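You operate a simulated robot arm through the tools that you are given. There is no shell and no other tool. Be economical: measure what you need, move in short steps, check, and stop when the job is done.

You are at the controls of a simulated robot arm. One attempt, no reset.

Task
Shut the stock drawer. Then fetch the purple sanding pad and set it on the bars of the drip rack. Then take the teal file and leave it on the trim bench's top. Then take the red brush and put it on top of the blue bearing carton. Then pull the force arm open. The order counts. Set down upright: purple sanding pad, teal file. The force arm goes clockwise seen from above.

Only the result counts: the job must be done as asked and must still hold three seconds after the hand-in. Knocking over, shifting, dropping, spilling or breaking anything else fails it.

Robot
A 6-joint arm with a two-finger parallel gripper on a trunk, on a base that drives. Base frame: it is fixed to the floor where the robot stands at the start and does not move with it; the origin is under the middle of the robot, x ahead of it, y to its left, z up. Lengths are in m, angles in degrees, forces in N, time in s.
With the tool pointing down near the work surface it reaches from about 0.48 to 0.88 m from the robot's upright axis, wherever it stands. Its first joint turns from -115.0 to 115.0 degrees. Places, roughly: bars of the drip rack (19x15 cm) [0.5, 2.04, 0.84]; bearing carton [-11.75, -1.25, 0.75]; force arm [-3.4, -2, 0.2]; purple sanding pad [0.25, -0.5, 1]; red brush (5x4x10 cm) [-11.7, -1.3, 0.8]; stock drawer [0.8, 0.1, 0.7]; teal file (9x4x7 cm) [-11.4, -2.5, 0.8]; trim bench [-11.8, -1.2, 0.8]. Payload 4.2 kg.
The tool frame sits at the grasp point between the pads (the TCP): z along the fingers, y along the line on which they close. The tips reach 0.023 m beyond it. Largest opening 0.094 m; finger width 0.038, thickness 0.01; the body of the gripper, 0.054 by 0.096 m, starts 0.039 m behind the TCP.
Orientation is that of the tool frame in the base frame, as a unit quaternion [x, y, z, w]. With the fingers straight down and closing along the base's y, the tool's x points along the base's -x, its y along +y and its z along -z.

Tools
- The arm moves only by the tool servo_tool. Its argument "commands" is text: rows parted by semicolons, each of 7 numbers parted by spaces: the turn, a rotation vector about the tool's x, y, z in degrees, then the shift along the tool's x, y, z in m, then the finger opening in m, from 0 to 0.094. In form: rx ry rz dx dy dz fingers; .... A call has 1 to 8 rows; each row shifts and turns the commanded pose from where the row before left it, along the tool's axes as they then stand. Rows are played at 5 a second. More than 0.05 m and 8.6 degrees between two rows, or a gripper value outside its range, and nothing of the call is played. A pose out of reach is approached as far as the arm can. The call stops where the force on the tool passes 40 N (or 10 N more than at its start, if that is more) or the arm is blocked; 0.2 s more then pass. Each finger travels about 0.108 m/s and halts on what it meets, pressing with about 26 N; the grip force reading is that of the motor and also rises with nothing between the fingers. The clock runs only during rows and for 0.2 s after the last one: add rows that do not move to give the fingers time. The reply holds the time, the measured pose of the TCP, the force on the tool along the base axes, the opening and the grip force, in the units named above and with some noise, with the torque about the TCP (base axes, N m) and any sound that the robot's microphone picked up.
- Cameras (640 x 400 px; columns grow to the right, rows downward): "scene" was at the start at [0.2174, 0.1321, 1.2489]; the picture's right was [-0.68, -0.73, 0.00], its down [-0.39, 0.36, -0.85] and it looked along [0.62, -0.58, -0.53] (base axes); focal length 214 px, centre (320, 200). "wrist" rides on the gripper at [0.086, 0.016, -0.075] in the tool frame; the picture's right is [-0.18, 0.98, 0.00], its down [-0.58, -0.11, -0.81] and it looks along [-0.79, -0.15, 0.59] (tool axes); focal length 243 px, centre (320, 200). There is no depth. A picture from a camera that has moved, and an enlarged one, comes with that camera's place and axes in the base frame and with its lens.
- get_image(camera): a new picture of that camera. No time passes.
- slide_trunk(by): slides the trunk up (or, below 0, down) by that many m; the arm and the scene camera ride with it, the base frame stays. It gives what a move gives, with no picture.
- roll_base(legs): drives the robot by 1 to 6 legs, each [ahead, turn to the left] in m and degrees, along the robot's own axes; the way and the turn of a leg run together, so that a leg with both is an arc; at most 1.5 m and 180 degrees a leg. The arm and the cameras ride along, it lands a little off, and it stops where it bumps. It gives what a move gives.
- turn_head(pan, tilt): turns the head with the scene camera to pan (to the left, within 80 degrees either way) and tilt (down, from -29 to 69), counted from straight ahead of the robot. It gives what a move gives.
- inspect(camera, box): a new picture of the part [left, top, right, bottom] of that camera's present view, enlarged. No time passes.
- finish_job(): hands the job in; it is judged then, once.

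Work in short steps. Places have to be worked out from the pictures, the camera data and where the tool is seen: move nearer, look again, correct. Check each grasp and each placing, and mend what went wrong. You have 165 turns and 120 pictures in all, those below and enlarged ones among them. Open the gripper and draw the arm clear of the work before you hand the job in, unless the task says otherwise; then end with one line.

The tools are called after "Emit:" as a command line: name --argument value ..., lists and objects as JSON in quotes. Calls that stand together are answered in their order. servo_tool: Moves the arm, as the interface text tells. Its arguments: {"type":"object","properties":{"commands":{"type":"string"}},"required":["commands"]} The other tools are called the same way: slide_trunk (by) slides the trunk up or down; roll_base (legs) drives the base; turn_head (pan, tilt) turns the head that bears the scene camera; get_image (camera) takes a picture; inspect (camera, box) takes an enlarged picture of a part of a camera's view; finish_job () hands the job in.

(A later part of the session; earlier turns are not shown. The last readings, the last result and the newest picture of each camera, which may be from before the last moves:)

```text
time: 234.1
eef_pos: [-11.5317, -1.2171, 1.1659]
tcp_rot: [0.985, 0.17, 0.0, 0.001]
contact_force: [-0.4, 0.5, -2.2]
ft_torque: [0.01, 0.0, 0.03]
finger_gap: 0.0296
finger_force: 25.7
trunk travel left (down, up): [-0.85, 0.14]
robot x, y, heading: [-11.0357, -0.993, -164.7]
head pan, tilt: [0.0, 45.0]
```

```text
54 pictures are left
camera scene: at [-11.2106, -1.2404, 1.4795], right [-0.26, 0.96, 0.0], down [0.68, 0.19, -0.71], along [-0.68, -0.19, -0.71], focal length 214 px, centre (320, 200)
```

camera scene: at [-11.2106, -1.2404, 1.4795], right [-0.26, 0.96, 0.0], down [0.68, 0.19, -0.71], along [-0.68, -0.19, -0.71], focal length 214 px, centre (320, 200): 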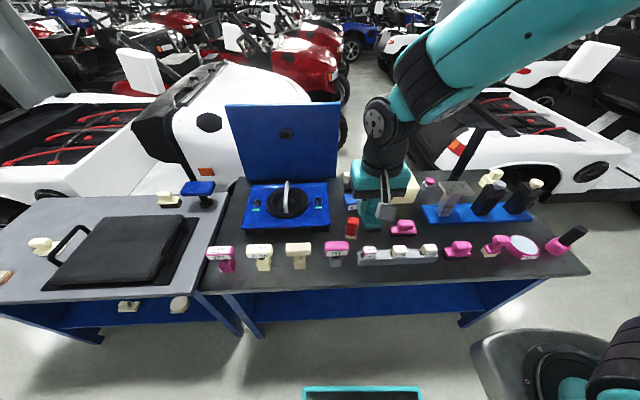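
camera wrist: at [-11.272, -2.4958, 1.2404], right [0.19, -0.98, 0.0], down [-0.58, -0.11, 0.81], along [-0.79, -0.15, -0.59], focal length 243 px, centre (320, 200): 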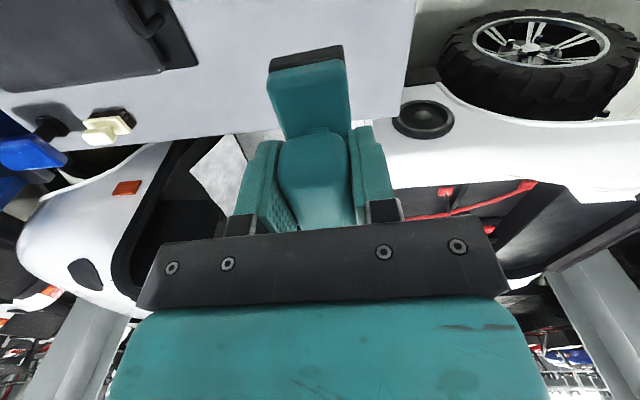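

There's free space about 13 cm deep between the front row of items and the blue tester. I'll move above that spot at about (-11.64, -1.51) and look down with the wrist camera.

Emit:
servo_tool --commands "0 0 0 -0.0286 0.0347 0 0; 0 0 0 -0.0286 0.0347 0 0; 0 0 0 -0.0286 0.0347 0 0; 0 0 0 -0.0286 0.0347 0 0; 0 0 0 -0.0286 0.0347 0 0; 0 0 0 -0.0286 0.0347 0 0; 0 0 0 -0.0283 0.0347 0 0; 0 0 0 0 0 0 0"

Emit:
get_image --camera "wrist"

Emit:
inspect --camera "scene" --box '[200, 150, 456, 310]'

```text
time: 235.9
eef_pos: [-11.6379, -1.5078, 1.1645]
tcp_rot: [0.985, 0.17, 0.002, -0.001]
contact_force: [0.1, 0.1, -3.2]
ft_torque: [0.03, -0.01, 0.01]
finger_gap: 0.0298
finger_force: 26.2
out of reach, approached as far as the arm can: row 7
trunk travel left (down, up): [-0.85, 0.14]
robot x, y, heading: [-11.0381, -0.992, -164.8]
head pan, tilt: [0.0, 45.0]
```

```text
53 pictures are left
camera wrist: at [-11.5506, -1.4943, 1.2401], right [0.16, -0.99, 0.0], down [-0.59, -0.09, 0.8], along [-0.79, -0.13, -0.59], focal length 243 px, centre (320, 200)
```

wrist: 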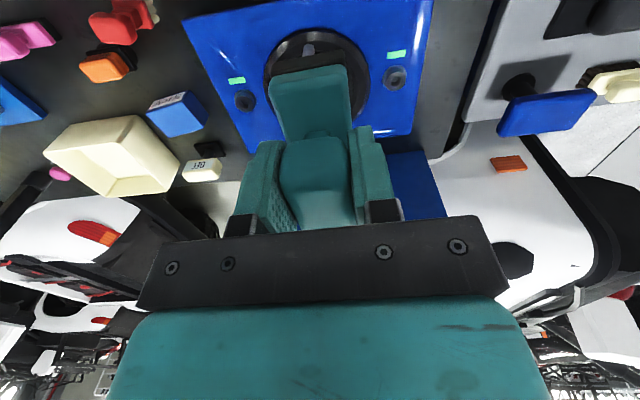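

```text
2.50 times, centred on (328, 230) of scene
camera zoom: at [-11.2106, -1.2405, 1.4793], right [-0.26, 0.96, 0.0], down [0.68, 0.19, -0.71], along [-0.68, -0.19, -0.71], focal length 536 px, centre (300, 125)
```

zoom: 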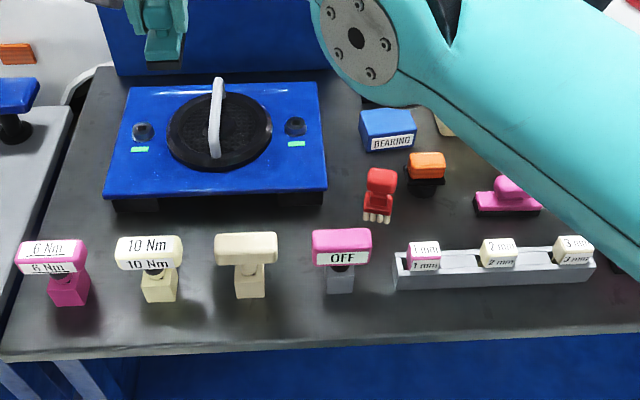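

Triangulation puts the trim bench top at z≈0.788. I'll place the file between and just behind the 10 Nm and plain beige items, around (-11.59, -1.483). I'll shift there and lower the trunk partway.

Emit:
servo_tool --commands "0 0 0 0.0267 -0.0037 0 0; 0 0 0 0.0266 -0.0036 0 0; 0 0 0 0 0 0 0"

Emit:
slide_trunk --by -0.2

Emit:
get_image --camera "scene"

Emit:
get_image --camera "wrist"

```text
time: 236.7
eef_pos: [-11.5896, -1.4824, 1.1649]
tcp_rot: [0.985, 0.171, 0.0, 0.001]
contact_force: [-0.6, 0.1, -2.7]
ft_torque: [-0.02, -0.04, 0.02]
finger_gap: 0.03
finger_force: 25.5
trunk travel left (down, up): [-0.85, 0.14]
robot x, y, heading: [-11.0344, -0.993, -165.1]
head pan, tilt: [0.0, 45.0]
```

```text
time: 238.9
eef_pos: [-11.5888, -1.4839, 0.9657]
tcp_rot: [0.985, 0.17, 0.0, 0.002]
contact_force: [0.0, -0.3, -2.0]
ft_torque: [0.02, 0.0, 0.02]
finger_gap: 0.0299
finger_force: 25.4
trunk travel left (down, up): [-0.65, 0.34]
robot x, y, heading: [-11.0357, -0.9927, -164.7]
head pan, tilt: [0.0, 45.0]
```

```text
51 pictures are left
camera scene: at [-11.2106, -1.2405, 1.2795], right [-0.26, 0.96, 0.0], down [0.68, 0.19, -0.71], along [-0.68, -0.19, -0.71], focal length 214 px, centre (320, 200)
```

scene: 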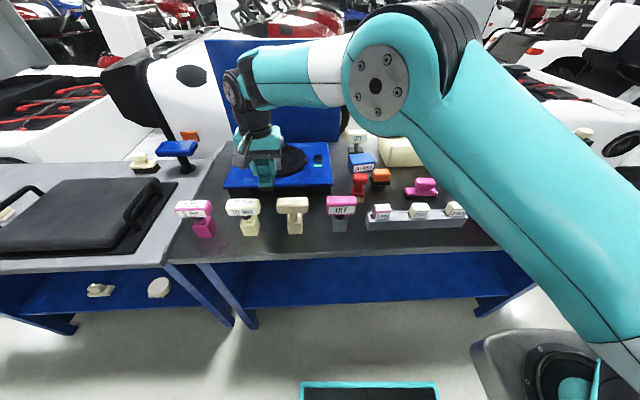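

```text
50 pictures are left
camera wrist: at [-11.5026, -1.4694, 1.0409], right [0.16, -0.99, 0.0], down [-0.59, -0.09, 0.81], along [-0.8, -0.13, -0.59], focal length 243 px, centre (320, 200)
```

wrist: 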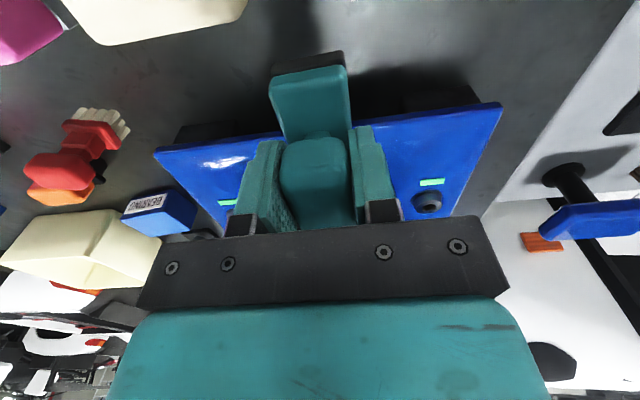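

I'll take a zoomed view for an accurate height estimate of the bench.

Emit:
inspect --camera "scene" --box '[180, 150, 436, 310]'

```text
2.50 times, centred on (308, 230) of scene
camera zoom: at [-11.2106, -1.2405, 1.2795], right [-0.26, 0.96, 0.0], down [0.68, 0.19, -0.71], along [-0.68, -0.19, -0.71], focal length 536 px, centre (350, 125)
```

zoom: 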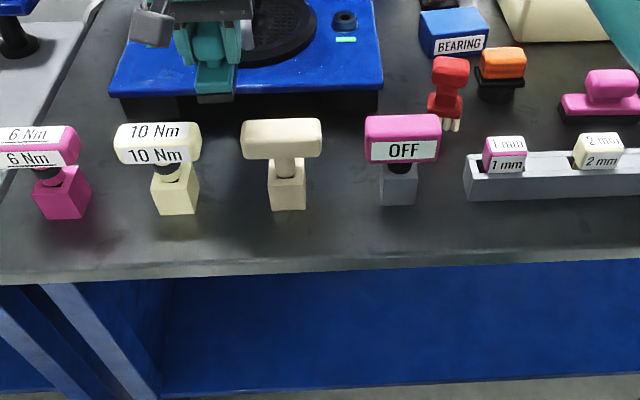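

The bench top is at about 0.80, and the item heads reach about 0.91. In this orientation the wrist camera could hit them, so I'll raise a little and rotate about 88° to lay the file parallel to the bench edge.

Emit:
servo_tool --commands "0 0 0 0 0 -0.04 0; 0 0 -8.5 0 0 -0.02 0; 0 0 -8.5 0 0 0 0; 0 0 -8.5 0 0 0 0; 0 0 -8.5 0 0 0 0; 0 0 -8.5 0 0 0 0; 0 0 -8.5 0 0 0 0; 0 0 -8.5 0 0 0 0"

Emit:
servo_tool --commands "0 0 -8.5 0 0 0 0; 0 0 -8.5 0 0 0 0; 0 0 -8.5 0 0 0 0; 0 0 -2.8 0.0075 -0.0157 0 0; 0 0 0 0 0 0.04 0; 0 0 0 0 0 0 0"

Emit:
get_image --camera "wrist"

Emit:
inspect --camera "scene" --box '[180, 130, 436, 290]'

```text
time: 240.7
eef_pos: [-11.5889, -1.4837, 1.0243]
tcp_rot: [0.77, 0.638, -0.001, 0.002]
contact_force: [-0.1, -0.9, -2.3]
ft_torque: [-0.03, 0.0, 0.0]
finger_gap: 0.0297
finger_force: 26.3
trunk travel left (down, up): [-0.65, 0.34]
robot x, y, heading: [-11.0361, -0.9876, -164.7]
head pan, tilt: [0.0, 45.0]
```

```text
time: 242.1
eef_pos: [-11.6057, -1.4812, 0.9852]
tcp_rot: [0.591, 0.807, 0.001, 0.002]
contact_force: [0.1, 0.8, -2.7]
ft_torque: [0.03, 0.0, -0.01]
finger_gap: 0.03
finger_force: 26.0
trunk travel left (down, up): [-0.65, 0.34]
robot x, y, heading: [-11.036, -0.9904, -164.8]
head pan, tilt: [0.0, 45.0]
```

```text
48 pictures are left
camera wrist: at [-11.6168, -1.3931, 1.0603], right [0.99, 0.12, 0.0], down [0.07, -0.59, 0.81], along [0.1, -0.8, -0.59], focal length 243 px, centre (320, 200)
```

wrist: 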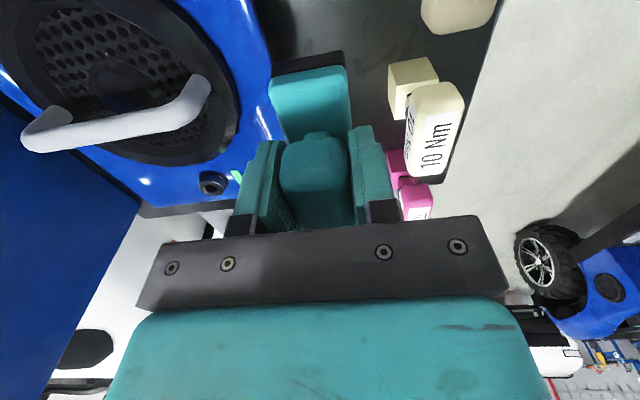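

```text
2.50 times, centred on (308, 210) of scene
camera zoom: at [-11.2105, -1.2405, 1.2795], right [-0.26, 0.96, 0.0], down [0.68, 0.19, -0.71], along [-0.68, -0.19, -0.71], focal length 536 px, centre (350, 175)
```

zoom: 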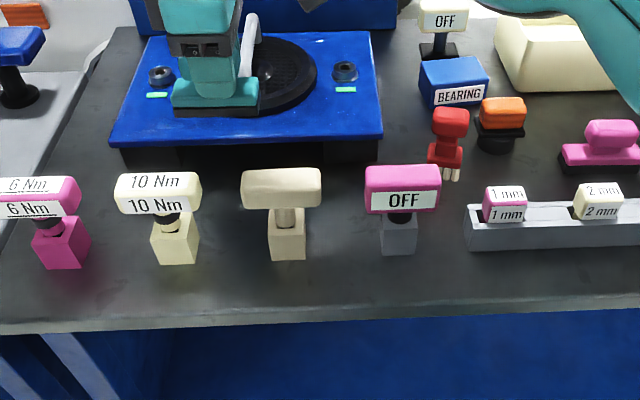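

The file is centred in the gap in both views. I'll lower it gradually.

Emit:
servo_tool --commands "0 0 0 0 0 0.03 0; 0 0 0 0 0 0.03 0; 0 0 0 0 0 0.03 0; 0 0 0 0 0 0.025 0; 0 0 0 0 0 0 0"

Emit:
inspect --camera "scene" --box '[180, 130, 340, 270]'

```text
time: 243.3
eef_pos: [-11.6051, -1.4803, 0.8686]
tcp_rot: [0.592, 0.806, -0.001, 0.001]
contact_force: [0.7, 1.2, -2.7]
ft_torque: [0.01, 0.01, -0.03]
finger_gap: 0.0297
finger_force: 26.0
trunk travel left (down, up): [-0.65, 0.34]
robot x, y, heading: [-11.0361, -0.9901, -164.5]
head pan, tilt: [0.0, 45.0]
```

```text
2.86 times, centred on (260, 200) of scene
camera zoom: at [-11.2106, -1.2405, 1.2795], right [-0.26, 0.96, 0.0], down [0.68, 0.19, -0.71], along [-0.68, -0.19, -0.71], focal length 613 px, centre (491, 200)
```

zoom: 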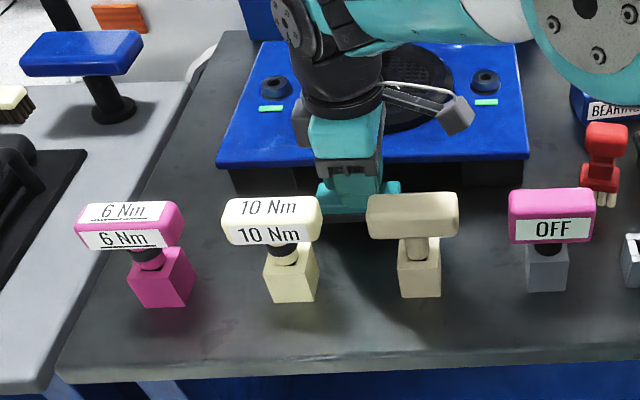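

Good clearance. I'll lower in small steps until contact.

Emit:
servo_tool --commands "0 0 0 0 0 0.004 0; 0 0 0 0 0 0.004 0; 0 0 0 0 0 0.004 0; 0 0 0 0 0 0.003 0; 0 0 0 0 0 0.003 0; 0 0 0 0 0 0 0"

```text
time: 244.7
eef_pos: [-11.6061, -1.4805, 0.8522]
tcp_rot: [0.592, 0.806, 0.0, 0.001]
contact_force: [0.2, -0.2, -2.5]
ft_torque: [0.0, -0.01, 0.01]
finger_gap: 0.0297
finger_force: 26.3
trunk travel left (down, up): [-0.65, 0.34]
robot x, y, heading: [-11.0352, -0.9922, -164.8]
head pan, tilt: [0.0, 45.0]
```

Emit:
servo_tool --commands "0 0 0 0 0 0.003 0; 0 0 0 0 0 0.002 0; 0 0 0 0 0 0.002 0; 0 0 0 0 0 0 0"

```text
time: 245.6
eef_pos: [-11.6067, -1.482, 0.8516]
tcp_rot: [0.592, 0.806, -0.005, 0.001]
contact_force: [1.5, 2.4, 14.4]
ft_torque: [0.76, -0.09, -0.06]
finger_gap: 0.0298
finger_force: 26.1
trunk travel left (down, up): [-0.65, 0.34]
robot x, y, heading: [-11.0376, -0.9874, -164.7]
head pan, tilt: [0.0, 45.0]
stopped in row 4: the force on the tool passed its limit at 41 N (the readings are from after the stop); the commanded pose is now the measured one
```

Contact at the expected height. I'll relax slightly, then open the fingers just enough and rise.

Emit:
servo_tool --commands "0 0 0 0 0 -0.001 0; 0 0 0 0 0 0 0.015; 0 0 0 0 0 0 0.03; 0 0 0 0 0 0 0.038; 0 0 0 0 0 0 0.046; 0 0 0 0 0 0 0.046; 0 0 0 0 0 0 0.046"

Emit:
inspect --camera "scene" --box '[230, 170, 310, 240]'

Emit:
get_image --camera "wrist"

```text
time: 247.2
eef_pos: [-11.607, -1.4801, 0.8499]
tcp_rot: [0.592, 0.806, -0.003, 0.001]
contact_force: [0.6, 0.1, -0.6]
ft_torque: [0.06, -0.03, -0.03]
finger_gap: 0.0459
finger_force: 0.0
trunk travel left (down, up): [-0.65, 0.34]
robot x, y, heading: [-11.0368, -0.9887, -164.6]
head pan, tilt: [0.0, 45.0]
```

```text
5.71 times, centred on (270, 205) of scene
camera zoom: at [-11.2106, -1.2403, 1.2794], right [-0.26, 0.96, 0.0], down [0.68, 0.19, -0.71], along [-0.68, -0.19, -0.71], focal length 1226 px, centre (606, 171)
```

zoom: 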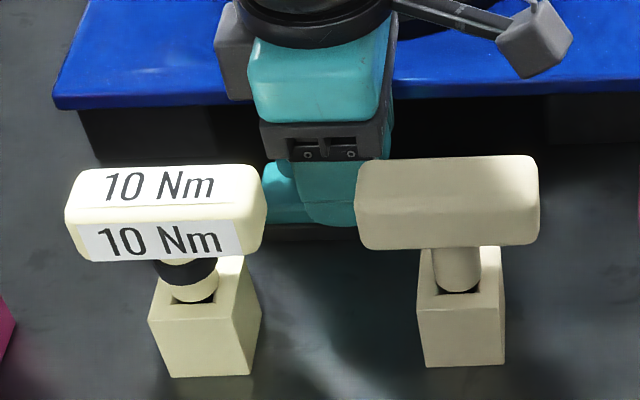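

```text
44 pictures are left
camera wrist: at [-11.6172, -1.3931, 0.9242], right [0.99, 0.12, 0.0], down [0.07, -0.58, 0.81], along [0.09, -0.8, -0.59], focal length 243 px, centre (320, 200)
```

wrist: 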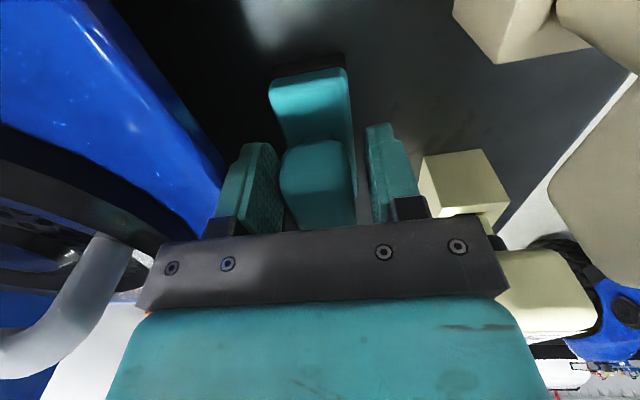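

The file is released and standing. I'll rise straight up.

Emit:
servo_tool --commands "0 0 0 0 0 -0.015 0.046; 0 0 0 0 0 -0.03 0.046; 0 0 0 0 0 -0.05 0.046; 0 0 0 0 0 -0.05 0.046; 0 0 0 0 0 -0.05 0.046; 0 0 0 0 0 -0.03 0.046; 0 0 0 0.04 0 0 0.094; 0 0 0 0.04 0 0 0.094"

Emit:
slide_trunk --by 0.15

Emit:
get_image --camera "wrist"

Emit:
inspect --camera "scene" --box '[200, 140, 440, 290]'

```text
time: 249.0
eef_pos: [-11.6309, -1.4036, 1.0731]
tcp_rot: [0.592, 0.806, -0.003, 0.001]
contact_force: [1.0, 0.1, 0.7]
ft_torque: [0.01, -0.01, 0.0]
finger_gap: 0.0939
finger_force: 0.1
trunk travel left (down, up): [-0.65, 0.34]
robot x, y, heading: [-11.0388, -0.991, -164.8]
head pan, tilt: [0.0, 45.0]
```

```text
time: 250.8
eef_pos: [-11.63, -1.4035, 1.2237]
tcp_rot: [0.593, 0.805, -0.003, 0.001]
contact_force: [-0.2, -0.2, 0.3]
ft_torque: [-0.01, -0.01, -0.01]
finger_gap: 0.094
finger_force: 0.1
trunk travel left (down, up): [-0.8, 0.19]
robot x, y, heading: [-11.0355, -0.9924, -164.9]
head pan, tilt: [0.0, 45.0]
```

```text
43 pictures are left
camera wrist: at [-11.6413, -1.3154, 1.2981], right [0.99, 0.12, 0.0], down [0.07, -0.58, 0.81], along [0.09, -0.8, -0.59], focal length 243 px, centre (320, 200)
```

wrist: 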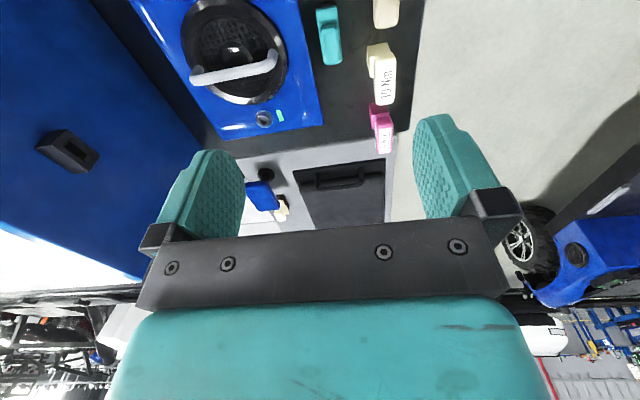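

```text
2.67 times, centred on (320, 215) of scene
camera zoom: at [-11.2106, -1.2403, 1.4294], right [-0.26, 0.96, 0.0], down [0.68, 0.19, -0.71], along [-0.68, -0.19, -0.71], focal length 572 px, centre (320, 160)
```

zoom: 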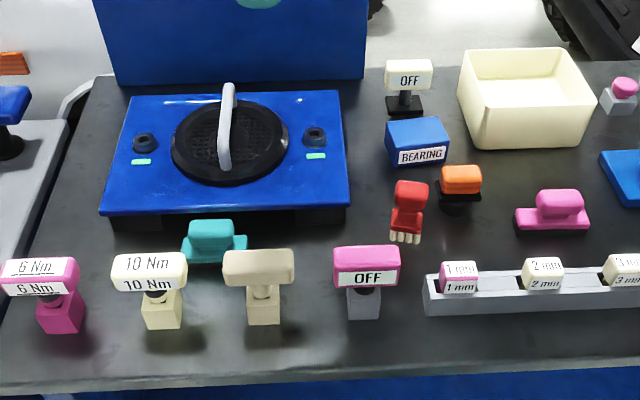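

The file stands upright on the bench. Next is the red brush, so I'll zoom in on the brush and carton.

Emit:
inspect --camera "scene" --box '[330, 155, 394, 235]'

```text
5.00 times, centred on (362, 195) of scene
camera zoom: at [-11.2106, -1.2403, 1.4294], right [-0.26, 0.96, 0.0], down [0.68, 0.19, -0.71], along [-0.68, -0.19, -0.71], focal length 1072 px, centre (110, 225)
```

zoom: 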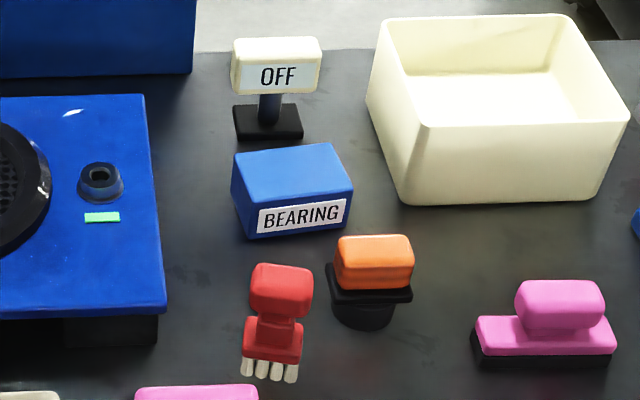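

The brush is near (-11.711, -1.257), and the carton centre is near (-11.877, -1.268) with its top at about 0.84. The carton is at the edge of reach, so I'll move the base 0.12 m closer and re-measure.

Emit:
roll_base --legs '[[0.12, 0]]'

Emit:
inspect --camera "scene" --box '[320, 170, 420, 250]'

```text
time: 252.0
eef_pos: [-11.7489, -1.4353, 1.2241]
tcp_rot: [0.592, 0.806, -0.003, 0.001]
contact_force: [-0.1, 0.5, -0.6]
ft_torque: [0.01, -0.02, 0.01]
finger_gap: 0.0937
finger_force: 0.0
trunk travel left (down, up): [-0.8, 0.19]
robot x, y, heading: [-11.1568, -1.0255, -165.1]
head pan, tilt: [0.0, 45.0]
```

```text
5.00 times, centred on (370, 210) of scene
camera zoom: at [-11.3279, -1.2722, 1.4295], right [-0.26, 0.96, 0.0], down [0.68, 0.19, -0.71], along [-0.68, -0.19, -0.71], focal length 1072 px, centre (70, 150)
```

zoom: 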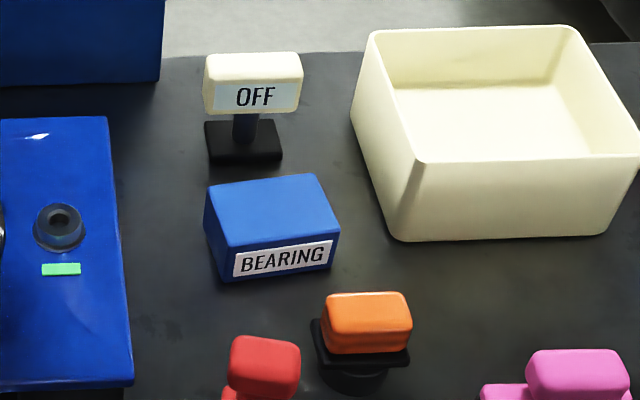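

The carton position agrees. I'll move above the brush, turn about 15° to match it and come down partway.

Emit:
servo_tool --commands "0 0 0 0.0397 0.0224 0 0.094; 0 0 0 0.0397 0.0224 0 0.094; 0 0 0 0.0397 0.0224 0 0.094; 0 0 0 0.0398 0.0223 0 0.094; 0 0 7.35 0 0 0.05 0.094; 0 0 7.35 0 0 0.05 0.094; 0 0 0 0 0 0.05 0.094; 0 0 0 0 0 0.05 0.094"

Emit:
get_image --camera "wrist"

Emit:
inspect --camera "scene" --box '[300, 170, 428, 270]'

```text
time: 253.8
eef_pos: [-11.7092, -1.2572, 1.0211]
tcp_rot: [0.691, 0.723, -0.004, 0.002]
contact_force: [0.4, 0.4, 1.1]
ft_torque: [-0.03, 0.03, 0.0]
finger_gap: 0.0941
finger_force: 0.0
trunk travel left (down, up): [-0.8, 0.19]
robot x, y, heading: [-11.1568, -1.0214, -164.8]
head pan, tilt: [0.0, 45.0]
```

```text
39 pictures are left
camera wrist: at [-11.6969, -1.1704, 1.0958], right [0.99, -0.14, 0.0], down [-0.08, -0.58, 0.81], along [-0.11, -0.8, -0.59], focal length 243 px, centre (320, 200)
```

wrist: 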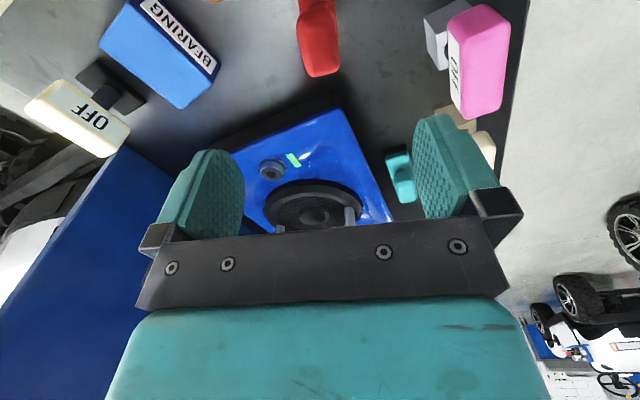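

```text
4.00 times, centred on (364, 220) of scene
camera zoom: at [-11.3275, -1.2719, 1.4297], right [-0.26, 0.96, 0.0], down [0.68, 0.19, -0.71], along [-0.68, -0.19, -0.71], focal length 858 px, centre (144, 120)
```

zoom: 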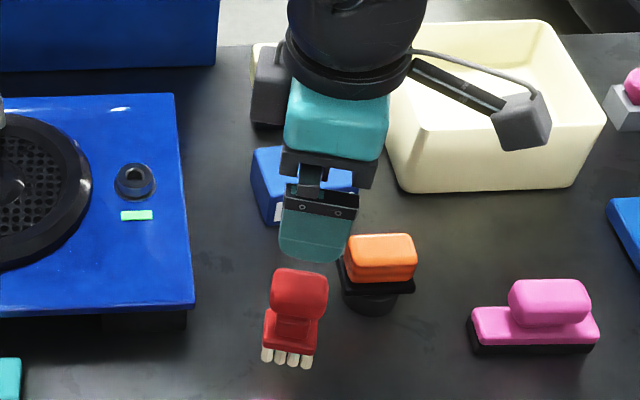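

The wrist and scene views agree the brush is under the gripper. I'll descend to the grip height and close.

Emit:
servo_tool --commands "0 0 0 0.005 0 0.04 0.094; 0 0 0 0 0 0.04 0.094; 0 0 0 0 0 0.03 0.094; 0 0 0 0 0 0.02 0.094; 0 0 0 0 0 0.011 0.094; 0 0 0 0 0 0 0.094"

Emit:
servo_tool --commands "0 0 0 0 0 0 0.07; 0 0 0 0 0 0 0.05; 0 0 0 0 0 0 0.035; 0 0 0 0 0 0 0.02; 0 0 0 0 0 0 0; 0 0 0 0 0 0 0; 0 0 0 0 0 0 0"

Emit:
inspect --camera "scene" --box '[300, 170, 428, 270]'

```text
time: 255.2
eef_pos: [-11.7105, -1.2545, 0.882]
tcp_rot: [0.69, 0.724, -0.003, 0.002]
contact_force: [-0.2, 0.7, 0.1]
ft_torque: [-0.03, -0.02, -0.05]
finger_gap: 0.0942
finger_force: 0.1
trunk travel left (down, up): [-0.8, 0.19]
robot x, y, heading: [-11.1548, -1.0213, -164.7]
head pan, tilt: [0.0, 45.0]
```

```text
time: 256.8
eef_pos: [-11.7106, -1.2545, 0.8814]
tcp_rot: [0.69, 0.724, -0.003, 0.002]
contact_force: [1.1, -0.6, -0.5]
ft_torque: [0.02, 0.01, 0.0]
finger_gap: 0.0296
finger_force: 26.3
trunk travel left (down, up): [-0.8, 0.19]
robot x, y, heading: [-11.1528, -1.024, -164.6]
head pan, tilt: [0.0, 45.0]
```

```text
4.00 times, centred on (364, 220) of scene
camera zoom: at [-11.3279, -1.2722, 1.4295], right [-0.26, 0.96, 0.0], down [0.68, 0.19, -0.71], along [-0.68, -0.19, -0.71], focal length 858 px, centre (144, 120)
```

zoom: 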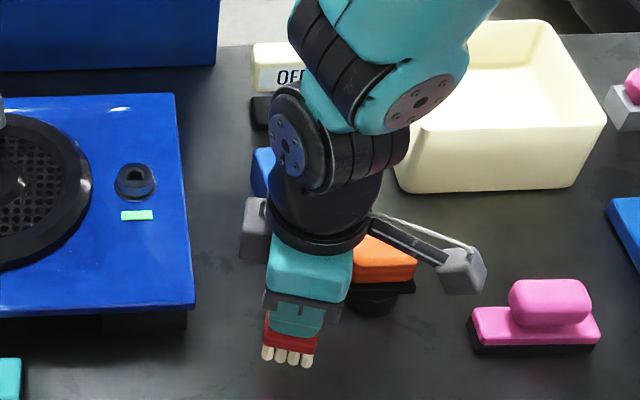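

It's gripped at a 0.030 gap. I'll lift slowly and check.

Emit:
servo_tool --commands "0 0 0 0 0 -0.003 0; 0 0 0 0 0 -0.004 0; 0 0 0 0 0 -0.008 0; 0 0 0 0 0 -0.015 0; 0 0 0 0 0 -0.03 0; 0 0 0 0 0 -0.03 0; 0 0 0 0 0 -0.02 0; 0 0 0 0 0 0 0"

Emit:
inspect --camera "scene" --box '[300, 150, 428, 250]'

```text
time: 258.6
eef_pos: [-11.7112, -1.2528, 0.9917]
tcp_rot: [0.69, 0.724, -0.003, 0.002]
contact_force: [0.3, 0.8, -0.8]
ft_torque: [0.01, 0.03, 0.0]
finger_gap: 0.0297
finger_force: 26.2
trunk travel left (down, up): [-0.8, 0.19]
robot x, y, heading: [-11.1493, -1.0207, -164.8]
head pan, tilt: [0.0, 45.0]
```

```text
4.00 times, centred on (364, 200) of scene
camera zoom: at [-11.328, -1.2723, 1.4294], right [-0.26, 0.96, 0.0], down [0.68, 0.19, -0.71], along [-0.68, -0.19, -0.71], focal length 858 px, centre (144, 200)
```

zoom: 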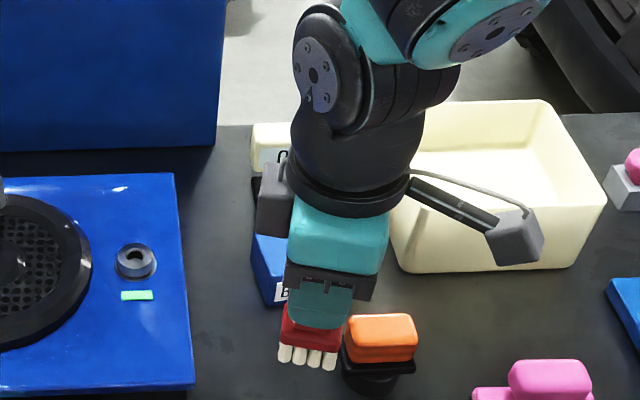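

The brush is held. I'll move it over the carton centre.

Emit:
servo_tool --commands "0 0 0 0 0 -0.03 0; 0 0 0 -0.0038 -0.0413 0 0; 0 0 0 -0.0037 -0.0413 0 0; 0 0 0 0 -0.0413 0 0; 0 0 0 0 -0.0413 0 0; 0 0 0 0 0 0 0"

Emit:
inspect --camera "scene" --box '[300, 120, 428, 220]'

Emit:
get_image --camera "wrist"

```text
time: 260.0
eef_pos: [-11.8748, -1.2682, 1.023]
tcp_rot: [0.69, 0.724, -0.003, 0.002]
contact_force: [-1.0, -1.0, -0.4]
ft_torque: [-0.04, 0.01, 0.02]
finger_gap: 0.0295
finger_force: 26.1
trunk travel left (down, up): [-0.8, 0.19]
robot x, y, heading: [-11.154, -1.0225, -164.8]
head pan, tilt: [0.0, 45.0]
```

```text
4.00 times, centred on (364, 170) of scene
camera zoom: at [-11.3279, -1.2722, 1.4295], right [-0.26, 0.96, 0.0], down [0.68, 0.19, -0.71], along [-0.68, -0.19, -0.71], focal length 858 px, centre (144, 320)
```

zoom: 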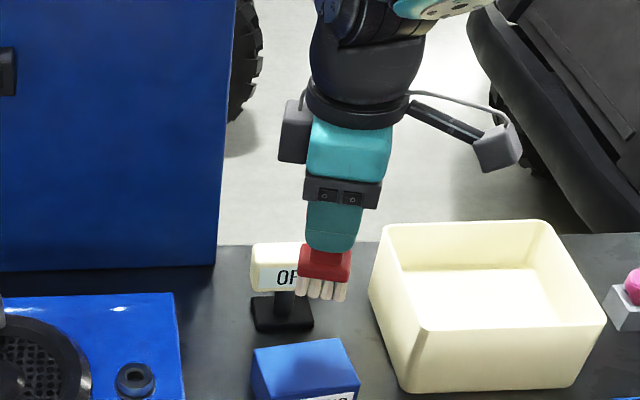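

```text
34 pictures are left
camera wrist: at [-11.8636, -1.1804, 1.0963], right [0.99, -0.14, 0.0], down [-0.08, -0.58, 0.81], along [-0.11, -0.8, -0.59], focal length 243 px, centre (320, 200)
```

wrist: 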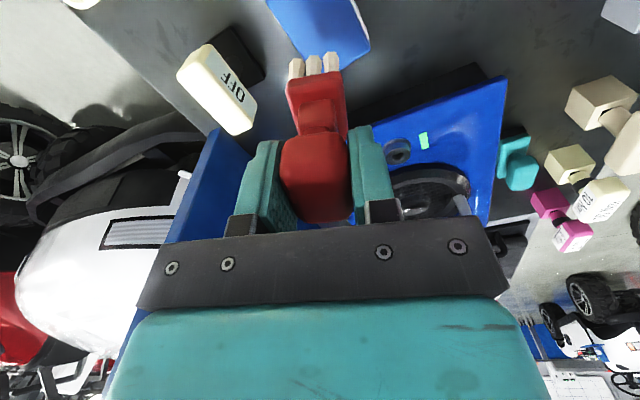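

The alignment looks right: the point under the TCP falls on the carton's centre. I'll lower it.

Emit:
servo_tool --commands "0 0 0 0 0 0.03 0; 0 0 0 0 0 0.03 0; 0 0 0 0 0 0.02 0; 0 0 0 0 0 0.008 0; 0 0 0 0 0 0 0"

Emit:
inspect --camera "scene" --box '[310, 140, 406, 215]'

```text
time: 261.2
eef_pos: [-11.8749, -1.2689, 0.9333]
tcp_rot: [0.69, 0.724, -0.003, 0.002]
contact_force: [0.0, 0.0, -0.7]
ft_torque: [0.01, -0.01, 0.02]
finger_gap: 0.0295
finger_force: 25.9
trunk travel left (down, up): [-0.8, 0.19]
robot x, y, heading: [-11.1534, -1.0237, -164.8]
head pan, tilt: [0.0, 45.0]
```

```text
5.33 times, centred on (358, 178) of scene
camera zoom: at [-11.328, -1.2722, 1.4295], right [-0.26, 0.96, 0.0], down [0.68, 0.19, -0.71], along [-0.68, -0.19, -0.71], focal length 1144 px, centre (117, 320)
```

zoom: 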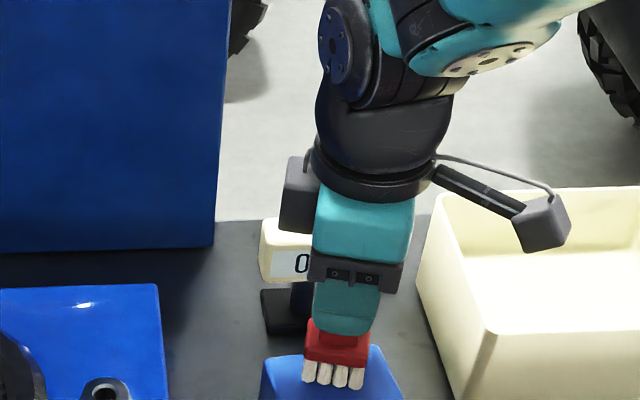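

Very close now. I'll do the final small steps to contact.

Emit:
servo_tool --commands "0 0 0 0 0 0.003 0; 0 0 0 0 0 0.003 0; 0 0 0 0 0 0.003 0; 0 0 0 0 0 0.002 0; 0 0 0 0 0 0 0"

```text
time: 262.4
eef_pos: [-11.8761, -1.2695, 0.9269]
tcp_rot: [0.691, 0.723, -0.005, 0.0]
contact_force: [3.1, 3.1, 34.8]
ft_torque: [0.4, -0.3, 0.0]
finger_gap: 0.0296
finger_force: 26.3
trunk travel left (down, up): [-0.8, 0.19]
robot x, y, heading: [-11.1543, -1.0213, -164.8]
head pan, tilt: [0.0, 45.0]
```

Contact at z≈0.927. I'll relieve the pressure, then open slightly and look before rising.

Emit:
servo_tool --commands "0 0 0 0 0 -0.004 0; 0 0 0 0 0 0 0; 0 0 0 0 0 0 0.015; 0 0 0 0 0 0 0.03; 0 0 0 0 0 0 0.04; 0 0 0 0 0 0 0.05; 0 0 0 0 0 0 0.05; 0 0 0 0 0 0 0.05"

Emit:
servo_tool --commands "0 0 0 0 0 -0.01 0.05; 0 0 0 0 0 -0.02 0.05; 0 0 0 0 0 -0.03 0.05; 0 0 0 0 0 -0.05 0.05; 0 0 0 0 0 -0.05 0.05; 0 0 0 0 0 -0.05 0.05; 0 0 0 0 0.05 0 0.05; 0 0 0 0 0.05 0 0.05"

Emit:
inspect --camera "scene" --box '[300, 150, 428, 250]'

```text
time: 264.2
eef_pos: [-11.8748, -1.2696, 0.9274]
tcp_rot: [0.69, 0.724, -0.003, 0.002]
contact_force: [-0.7, -0.2, -0.3]
ft_torque: [-0.05, 0.01, 0.01]
finger_gap: 0.05
finger_force: 0.2
trunk travel left (down, up): [-0.8, 0.19]
robot x, y, heading: [-11.1555, -1.0191, -164.8]
head pan, tilt: [0.0, 45.0]
```

```text
time: 266.0
eef_pos: [-11.7751, -1.2639, 1.1373]
tcp_rot: [0.691, 0.723, -0.003, 0.002]
contact_force: [-0.1, 1.5, -1.2]
ft_torque: [0.0, -0.03, 0.0]
finger_gap: 0.0501
finger_force: 0.0
trunk travel left (down, up): [-0.8, 0.19]
robot x, y, heading: [-11.1585, -1.0219, -164.9]
head pan, tilt: [0.0, 45.0]
```

```text
4.00 times, centred on (364, 200) of scene
camera zoom: at [-11.3287, -1.2722, 1.4294], right [-0.26, 0.96, 0.0], down [0.68, 0.19, -0.71], along [-0.68, -0.19, -0.71], focal length 858 px, centre (144, 200)
```

zoom: 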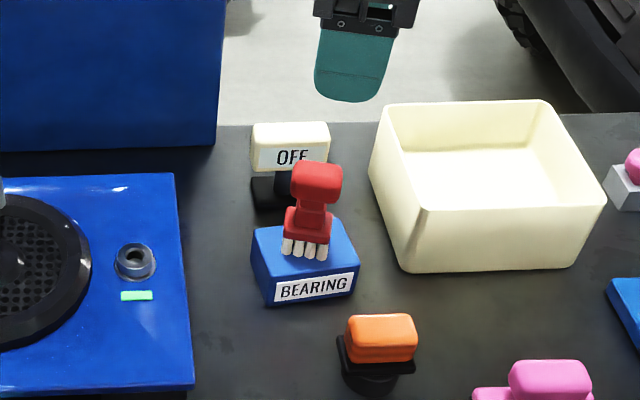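

The brush stands on the bearing carton. I'll raise and retract the arm, then drive back out the way I came.

Emit:
servo_tool --commands "0 0 0 0 0.05 -0.02 0.03; 0 0 0 0 0.04 -0.02 0.0; 0 0 0 0 0 -0.03 0; 0 0 0 0 0 -0.03 0; 0 0 0 0 0 0 0"

Emit:
roll_base --legs '[[-0.35, 0], [0, -169.3], [0.756, 0], [0, 11.6], [1.184, 0], [0, 34.8]]'

```text
refused: row 1 steps farther than a row can; nothing moved
```

```text
time: 286.9
eef_pos: [-9.0592, 0.7822, 1.1376]
tcp_rot: [0.965, -0.262, -0.003, -0.002]
contact_force: [-0.4, 0.6, 0.1]
ft_torque: [0.01, 0.01, 0.02]
finger_gap: 0.05
finger_force: 0.1
trunk travel left (down, up): [-0.8, 0.19]
robot x, y, heading: [-9.1924, 0.1268, 72.3]
head pan, tilt: [0.0, 45.0]
```

The arm retract was refused, but the drive went fine. I'll retract now and carry on.

Emit:
servo_tool --commands "0 0 0 0 0.045 0 0.03; 0 0 0 0 0.045 0 0.0; 0 0 0 0 0 -0.04 0; 0 0 0 0 0 -0.04 0; 0 0 0 0 0 0 0"

Emit:
roll_base --legs '[[1.4, 0], [1.3, 0], [1.29, 0], [0, -50.8], [1.4, 0], [1.4, 0]]'

```text
time: 288.1
eef_pos: [-9.1046, 0.7039, 1.2175]
tcp_rot: [0.965, -0.262, -0.003, -0.002]
contact_force: [0.1, -0.3, 0.5]
ft_torque: [0.0, 0.01, -0.01]
finger_gap: 0.0
finger_force: 26.5
trunk travel left (down, up): [-0.8, 0.19]
robot x, y, heading: [-9.1926, 0.1281, 72.5]
head pan, tilt: [0.0, 45.0]
```

```text
time: 322.9
eef_pos: [-4.7966, 5.1659, 1.2158]
tcp_rot: [0.747, -0.665, -0.002, -0.003]
contact_force: [-0.4, -0.8, -0.8]
ft_torque: [0.01, -0.01, -0.05]
finger_gap: 0.0
finger_force: 25.9
trunk travel left (down, up): [-0.8, 0.19]
robot x, y, heading: [-5.3149, 4.8889, 19.1]
head pan, tilt: [0.0, 45.0]
```

Emit:
roll_base --legs '[[0, 5.6], [1.338, 0], [0, -82.1], [1.484, 0], [0, 67.6], [0.95, 0]]'

```text
time: 348.0
eef_pos: [-1.7979, 4.5506, 1.2193]
tcp_rot: [-0.689, 0.725, 0.001, 0.003]
contact_force: [0.3, 0.3, -0.1]
ft_torque: [0.0, 0.0, 0.02]
finger_gap: 0.0
finger_force: 26.2
trunk travel left (down, up): [-0.8, 0.19]
robot x, y, heading: [-2.3539, 4.3691, 9.6]
head pan, tilt: [0.0, 45.0]
```

Emit:
roll_base --legs '[[0, -4.8], [0.955, 0], [0, -71.6], [1.45, 0], [1.45, 0], [0, -60]]'

Emit:
turn_head --pan -10 --tilt 25

Emit:
get_image --camera "scene"

```text
time: 373.0
eef_pos: [-0.4955, 1.2758, 1.2154]
tcp_rot: [0.415, 0.91, -0.001, -0.002]
contact_force: [-0.6, 0.2, -0.4]
ft_torque: [0.01, 0.01, -0.01]
finger_gap: 0.0
finger_force: 25.8
trunk travel left (down, up): [-0.8, 0.19]
robot x, y, heading: [-0.2491, 1.8038, -126.4]
head pan, tilt: [0.0, 45.0]
stopped in leg 6: the robot was blocked; the commanded pose is now the measured one
```

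```text
time: 373.8
eef_pos: [-0.4975, 1.2777, 1.2169]
tcp_rot: [0.416, 0.909, -0.001, -0.002]
contact_force: [-0.7, -0.8, 1.1]
ft_torque: [0.0, 0.04, 0.02]
finger_gap: 0.0
finger_force: 26.3
trunk travel left (down, up): [-0.8, 0.19]
robot x, y, heading: [-0.2462, 1.8102, -126.7]
head pan, tilt: [-10.0, 25.0]
```

```text
31 pictures are left
camera scene: at [-0.2526, 1.5078, 1.4612], right [-0.69, 0.73, 0.0], down [0.31, 0.29, -0.91], along [-0.66, -0.62, -0.42], focal length 214 px, centre (320, 200)
```

scene: 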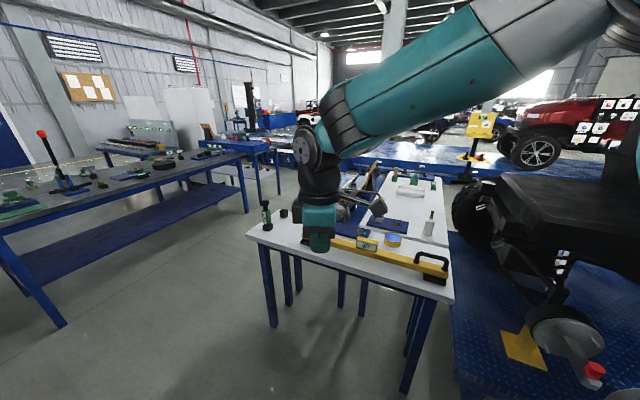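

The last turn grazed something behind me. I'll move forward a bit first, then go down the aisle and into the corridor between the white table and the dark bench.

Emit:
roll_base --legs '[[0.25, 0], [0, 46], [1.43, 0], [0, -76], [0.95, 0], [0.9, 0]]'

Emit:
turn_head --pan 10 --tilt 30

Emit:
get_image --camera "scene"

```text
time: 396.6
eef_pos: [-2.3475, -0.8661, 1.2161]
tcp_rot: [0.637, 0.771, -0.001, -0.004]
contact_force: [-0.1, 0.1, -0.3]
ft_torque: [-0.01, 0.0, 0.03]
finger_gap: 0.0
finger_force: 26.3
trunk travel left (down, up): [-0.8, 0.19]
robot x, y, heading: [-1.8683, -0.5337, -156.9]
head pan, tilt: [-10.0, 25.0]
```

```text
time: 397.4
eef_pos: [-2.348, -0.8647, 1.2161]
tcp_rot: [0.637, 0.771, -0.001, -0.003]
contact_force: [0.2, 0.1, 0.0]
ft_torque: [0.03, 0.05, 0.03]
finger_gap: 0.0
finger_force: 26.2
trunk travel left (down, up): [-0.8, 0.19]
robot x, y, heading: [-1.866, -0.5323, -157.2]
head pan, tilt: [10.0, 30.0]
```

```text
30 pictures are left
camera scene: at [-2.0041, -0.8223, 1.4521], right [-0.55, 0.84, 0.0], down [0.42, 0.27, -0.87], along [-0.73, -0.47, -0.5], focal length 214 px, centre (320, 200)
```

scene: 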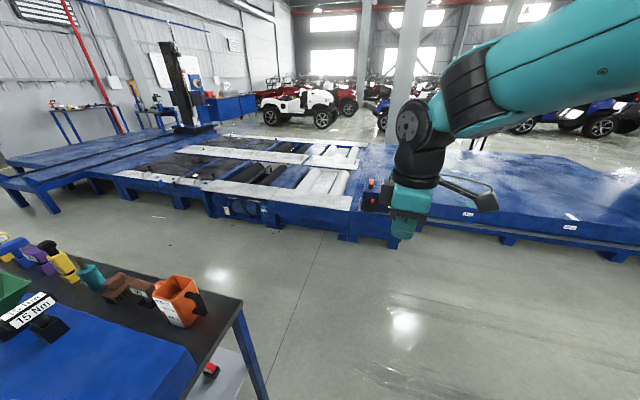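

Emit:
inspect --camera "scene" --box '[200, 160, 360, 260]'

```text
4.00 times, centred on (280, 210) of scene
camera zoom: at [-2.0041, -0.8223, 1.4521], right [-0.55, 0.84, 0.0], down [0.42, 0.27, -0.87], along [-0.73, -0.47, -0.5], focal length 858 px, centre (480, 160)
```

zoom: 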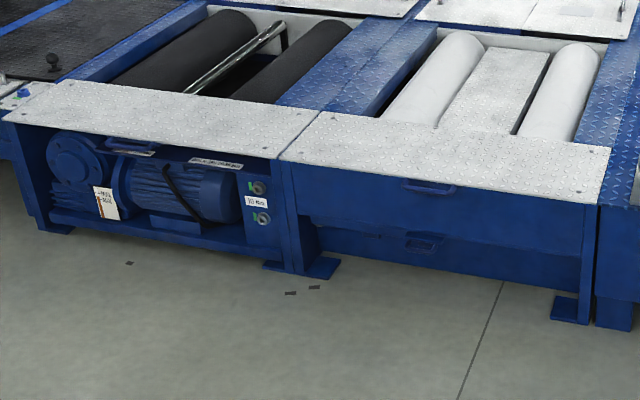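

The force arm seems to be the lower beam with a handle in the right-hand recess, around (-3.35, -1.87). I'll drive round the small table corner to face it.

Emit:
roll_base --legs '[[0, -1.9], [0.893, 0], [0, 70.6], [0.77, 0], [0, -73.5]]'

Emit:
turn_head --pan 0 --tilt 55

Emit:
get_image --camera "scene"

```text
time: 412.5
eef_pos: [-3.1832, -1.9185, 1.2163]
tcp_rot: [0.67, 0.742, 0.0, -0.002]
contact_force: [0.4, 0.2, -0.5]
ft_torque: [0.0, 0.0, 0.01]
finger_gap: 0.0
finger_force: 26.1
trunk travel left (down, up): [-0.8, 0.19]
robot x, y, heading: [-2.6746, -1.6271, -161.6]
head pan, tilt: [10.0, 30.0]
```

```text
time: 413.4
eef_pos: [-3.1849, -1.919, 1.2161]
tcp_rot: [0.67, 0.743, -0.001, -0.003]
contact_force: [0.0, 0.3, -0.6]
ft_torque: [0.02, -0.01, 0.02]
finger_gap: 0.0
finger_force: 26.0
trunk travel left (down, up): [-0.8, 0.19]
robot x, y, heading: [-2.6742, -1.6258, -161.7]
head pan, tilt: [0.0, 55.0]
```

```text
28 pictures are left
camera scene: at [-2.8259, -1.8846, 1.4161], right [-0.31, 0.95, 0.0], down [0.78, 0.26, -0.57], along [-0.55, -0.18, -0.82], focal length 214 px, centre (320, 200)
```

scene: 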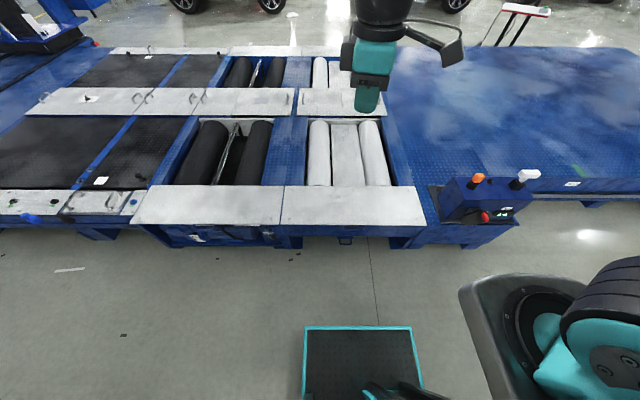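

I'll lower the trunk for a better view of the recess and the handle.

Emit:
slide_trunk --by -0.55

Emit:
turn_head --pan 5 --tilt 42

Emit:
get_image --camera "scene"

Emit:
get_image --camera "wrist"

```text
refused: -0.55 is not a number from -0.4 to 0.4
```

```text
time: 414.2
eef_pos: [-3.1832, -1.9186, 1.217]
tcp_rot: [0.67, 0.743, -0.001, -0.002]
contact_force: [-0.6, 0.0, 0.4]
ft_torque: [0.0, 0.0, 0.01]
finger_gap: 0.0
finger_force: 26.0
trunk travel left (down, up): [-0.8, 0.19]
robot x, y, heading: [-2.6773, -1.6278, -161.8]
head pan, tilt: [5.0, 42.0]
```

```text
27 pictures are left
camera scene: at [-2.8342, -1.895, 1.4337], right [-0.4, 0.92, 0.0], down [0.61, 0.27, -0.74], along [-0.68, -0.29, -0.67], focal length 214 px, centre (320, 200)
```

scene: 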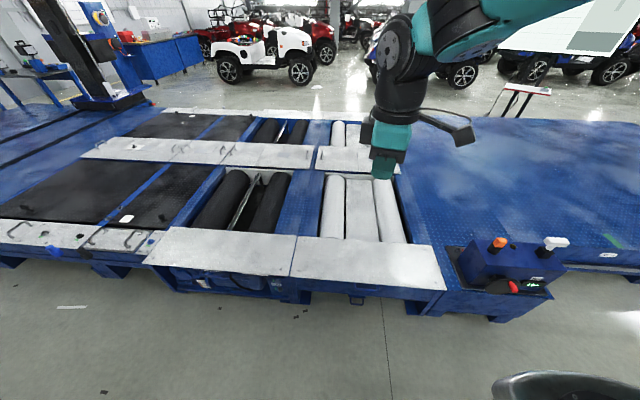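

```text
26 pictures are left
camera wrist: at [-3.1761, -1.8308, 1.2917], right [1.0, -0.08, 0.0], down [-0.04, -0.59, 0.8], along [-0.07, -0.8, -0.59], focal length 243 px, centre (320, 200)
```

wrist: 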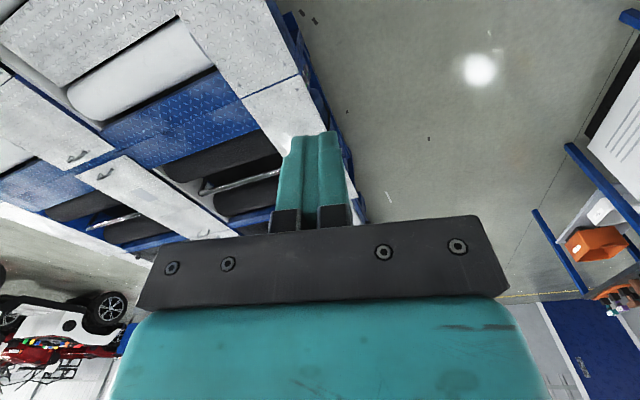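

Emit:
slide_trunk --by -0.4

Emit:
slide_trunk --by -0.2

Emit:
turn_head --pan 5 --tilt 40

Emit:
get_image --camera "scene"

```text
time: 418.0
eef_pos: [-3.1839, -1.919, 0.8164]
tcp_rot: [0.67, 0.742, -0.001, -0.003]
contact_force: [-0.2, 0.2, -0.1]
ft_torque: [0.02, 0.03, -0.01]
finger_gap: 0.0001
finger_force: 26.0
trunk travel left (down, up): [-0.4, 0.59]
robot x, y, heading: [-2.6753, -1.6294, -161.6]
head pan, tilt: [5.0, 42.0]
```

```text
time: 420.2
eef_pos: [-3.1822, -1.9185, 0.6163]
tcp_rot: [0.67, 0.742, -0.001, -0.003]
contact_force: [-0.6, 0.7, 0.4]
ft_torque: [0.0, 0.03, -0.02]
finger_gap: 0.0
finger_force: 26.7
trunk travel left (down, up): [-0.2, 0.79]
robot x, y, heading: [-2.6792, -1.6247, -161.8]
head pan, tilt: [5.0, 42.0]
```

```text
time: 420.8
eef_pos: [-3.183, -1.9174, 0.6172]
tcp_rot: [0.67, 0.743, 0.0, -0.002]
contact_force: [-0.9, 0.7, -0.4]
ft_torque: [0.01, 0.03, -0.01]
finger_gap: 0.0003
finger_force: 26.2
trunk travel left (down, up): [-0.2, 0.79]
robot x, y, heading: [-2.6757, -1.6272, -161.7]
head pan, tilt: [5.0, 40.0]
```

```text
25 pictures are left
camera scene: at [-2.8355, -1.8955, 0.8367], right [-0.4, 0.92, 0.0], down [0.59, 0.25, -0.77], along [-0.7, -0.3, -0.64], focal length 214 px, centre (320, 200)
```

scene: 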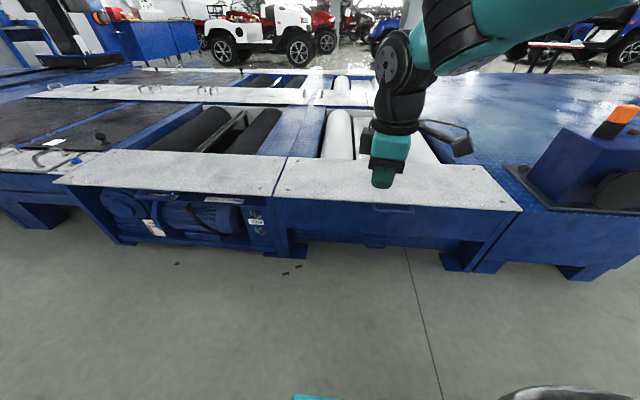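

Emit:
inspect --camera "scene" --box '[270, 170, 490, 290]'

```text
2.91 times, centred on (380, 230) of scene
camera zoom: at [-2.8355, -1.8955, 0.8367], right [-0.4, 0.92, 0.0], down [0.59, 0.25, -0.77], along [-0.7, -0.3, -0.64], focal length 624 px, centre (146, 113)
```

zoom: 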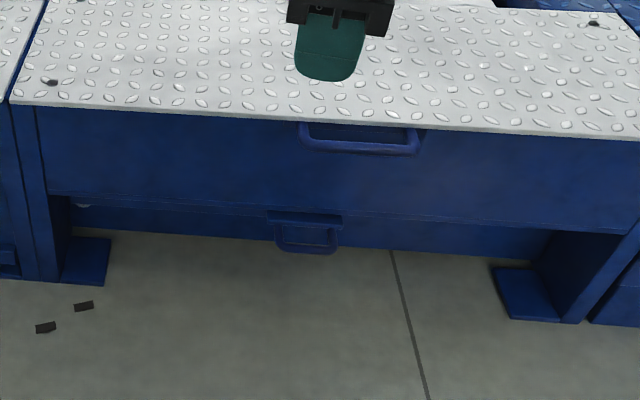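

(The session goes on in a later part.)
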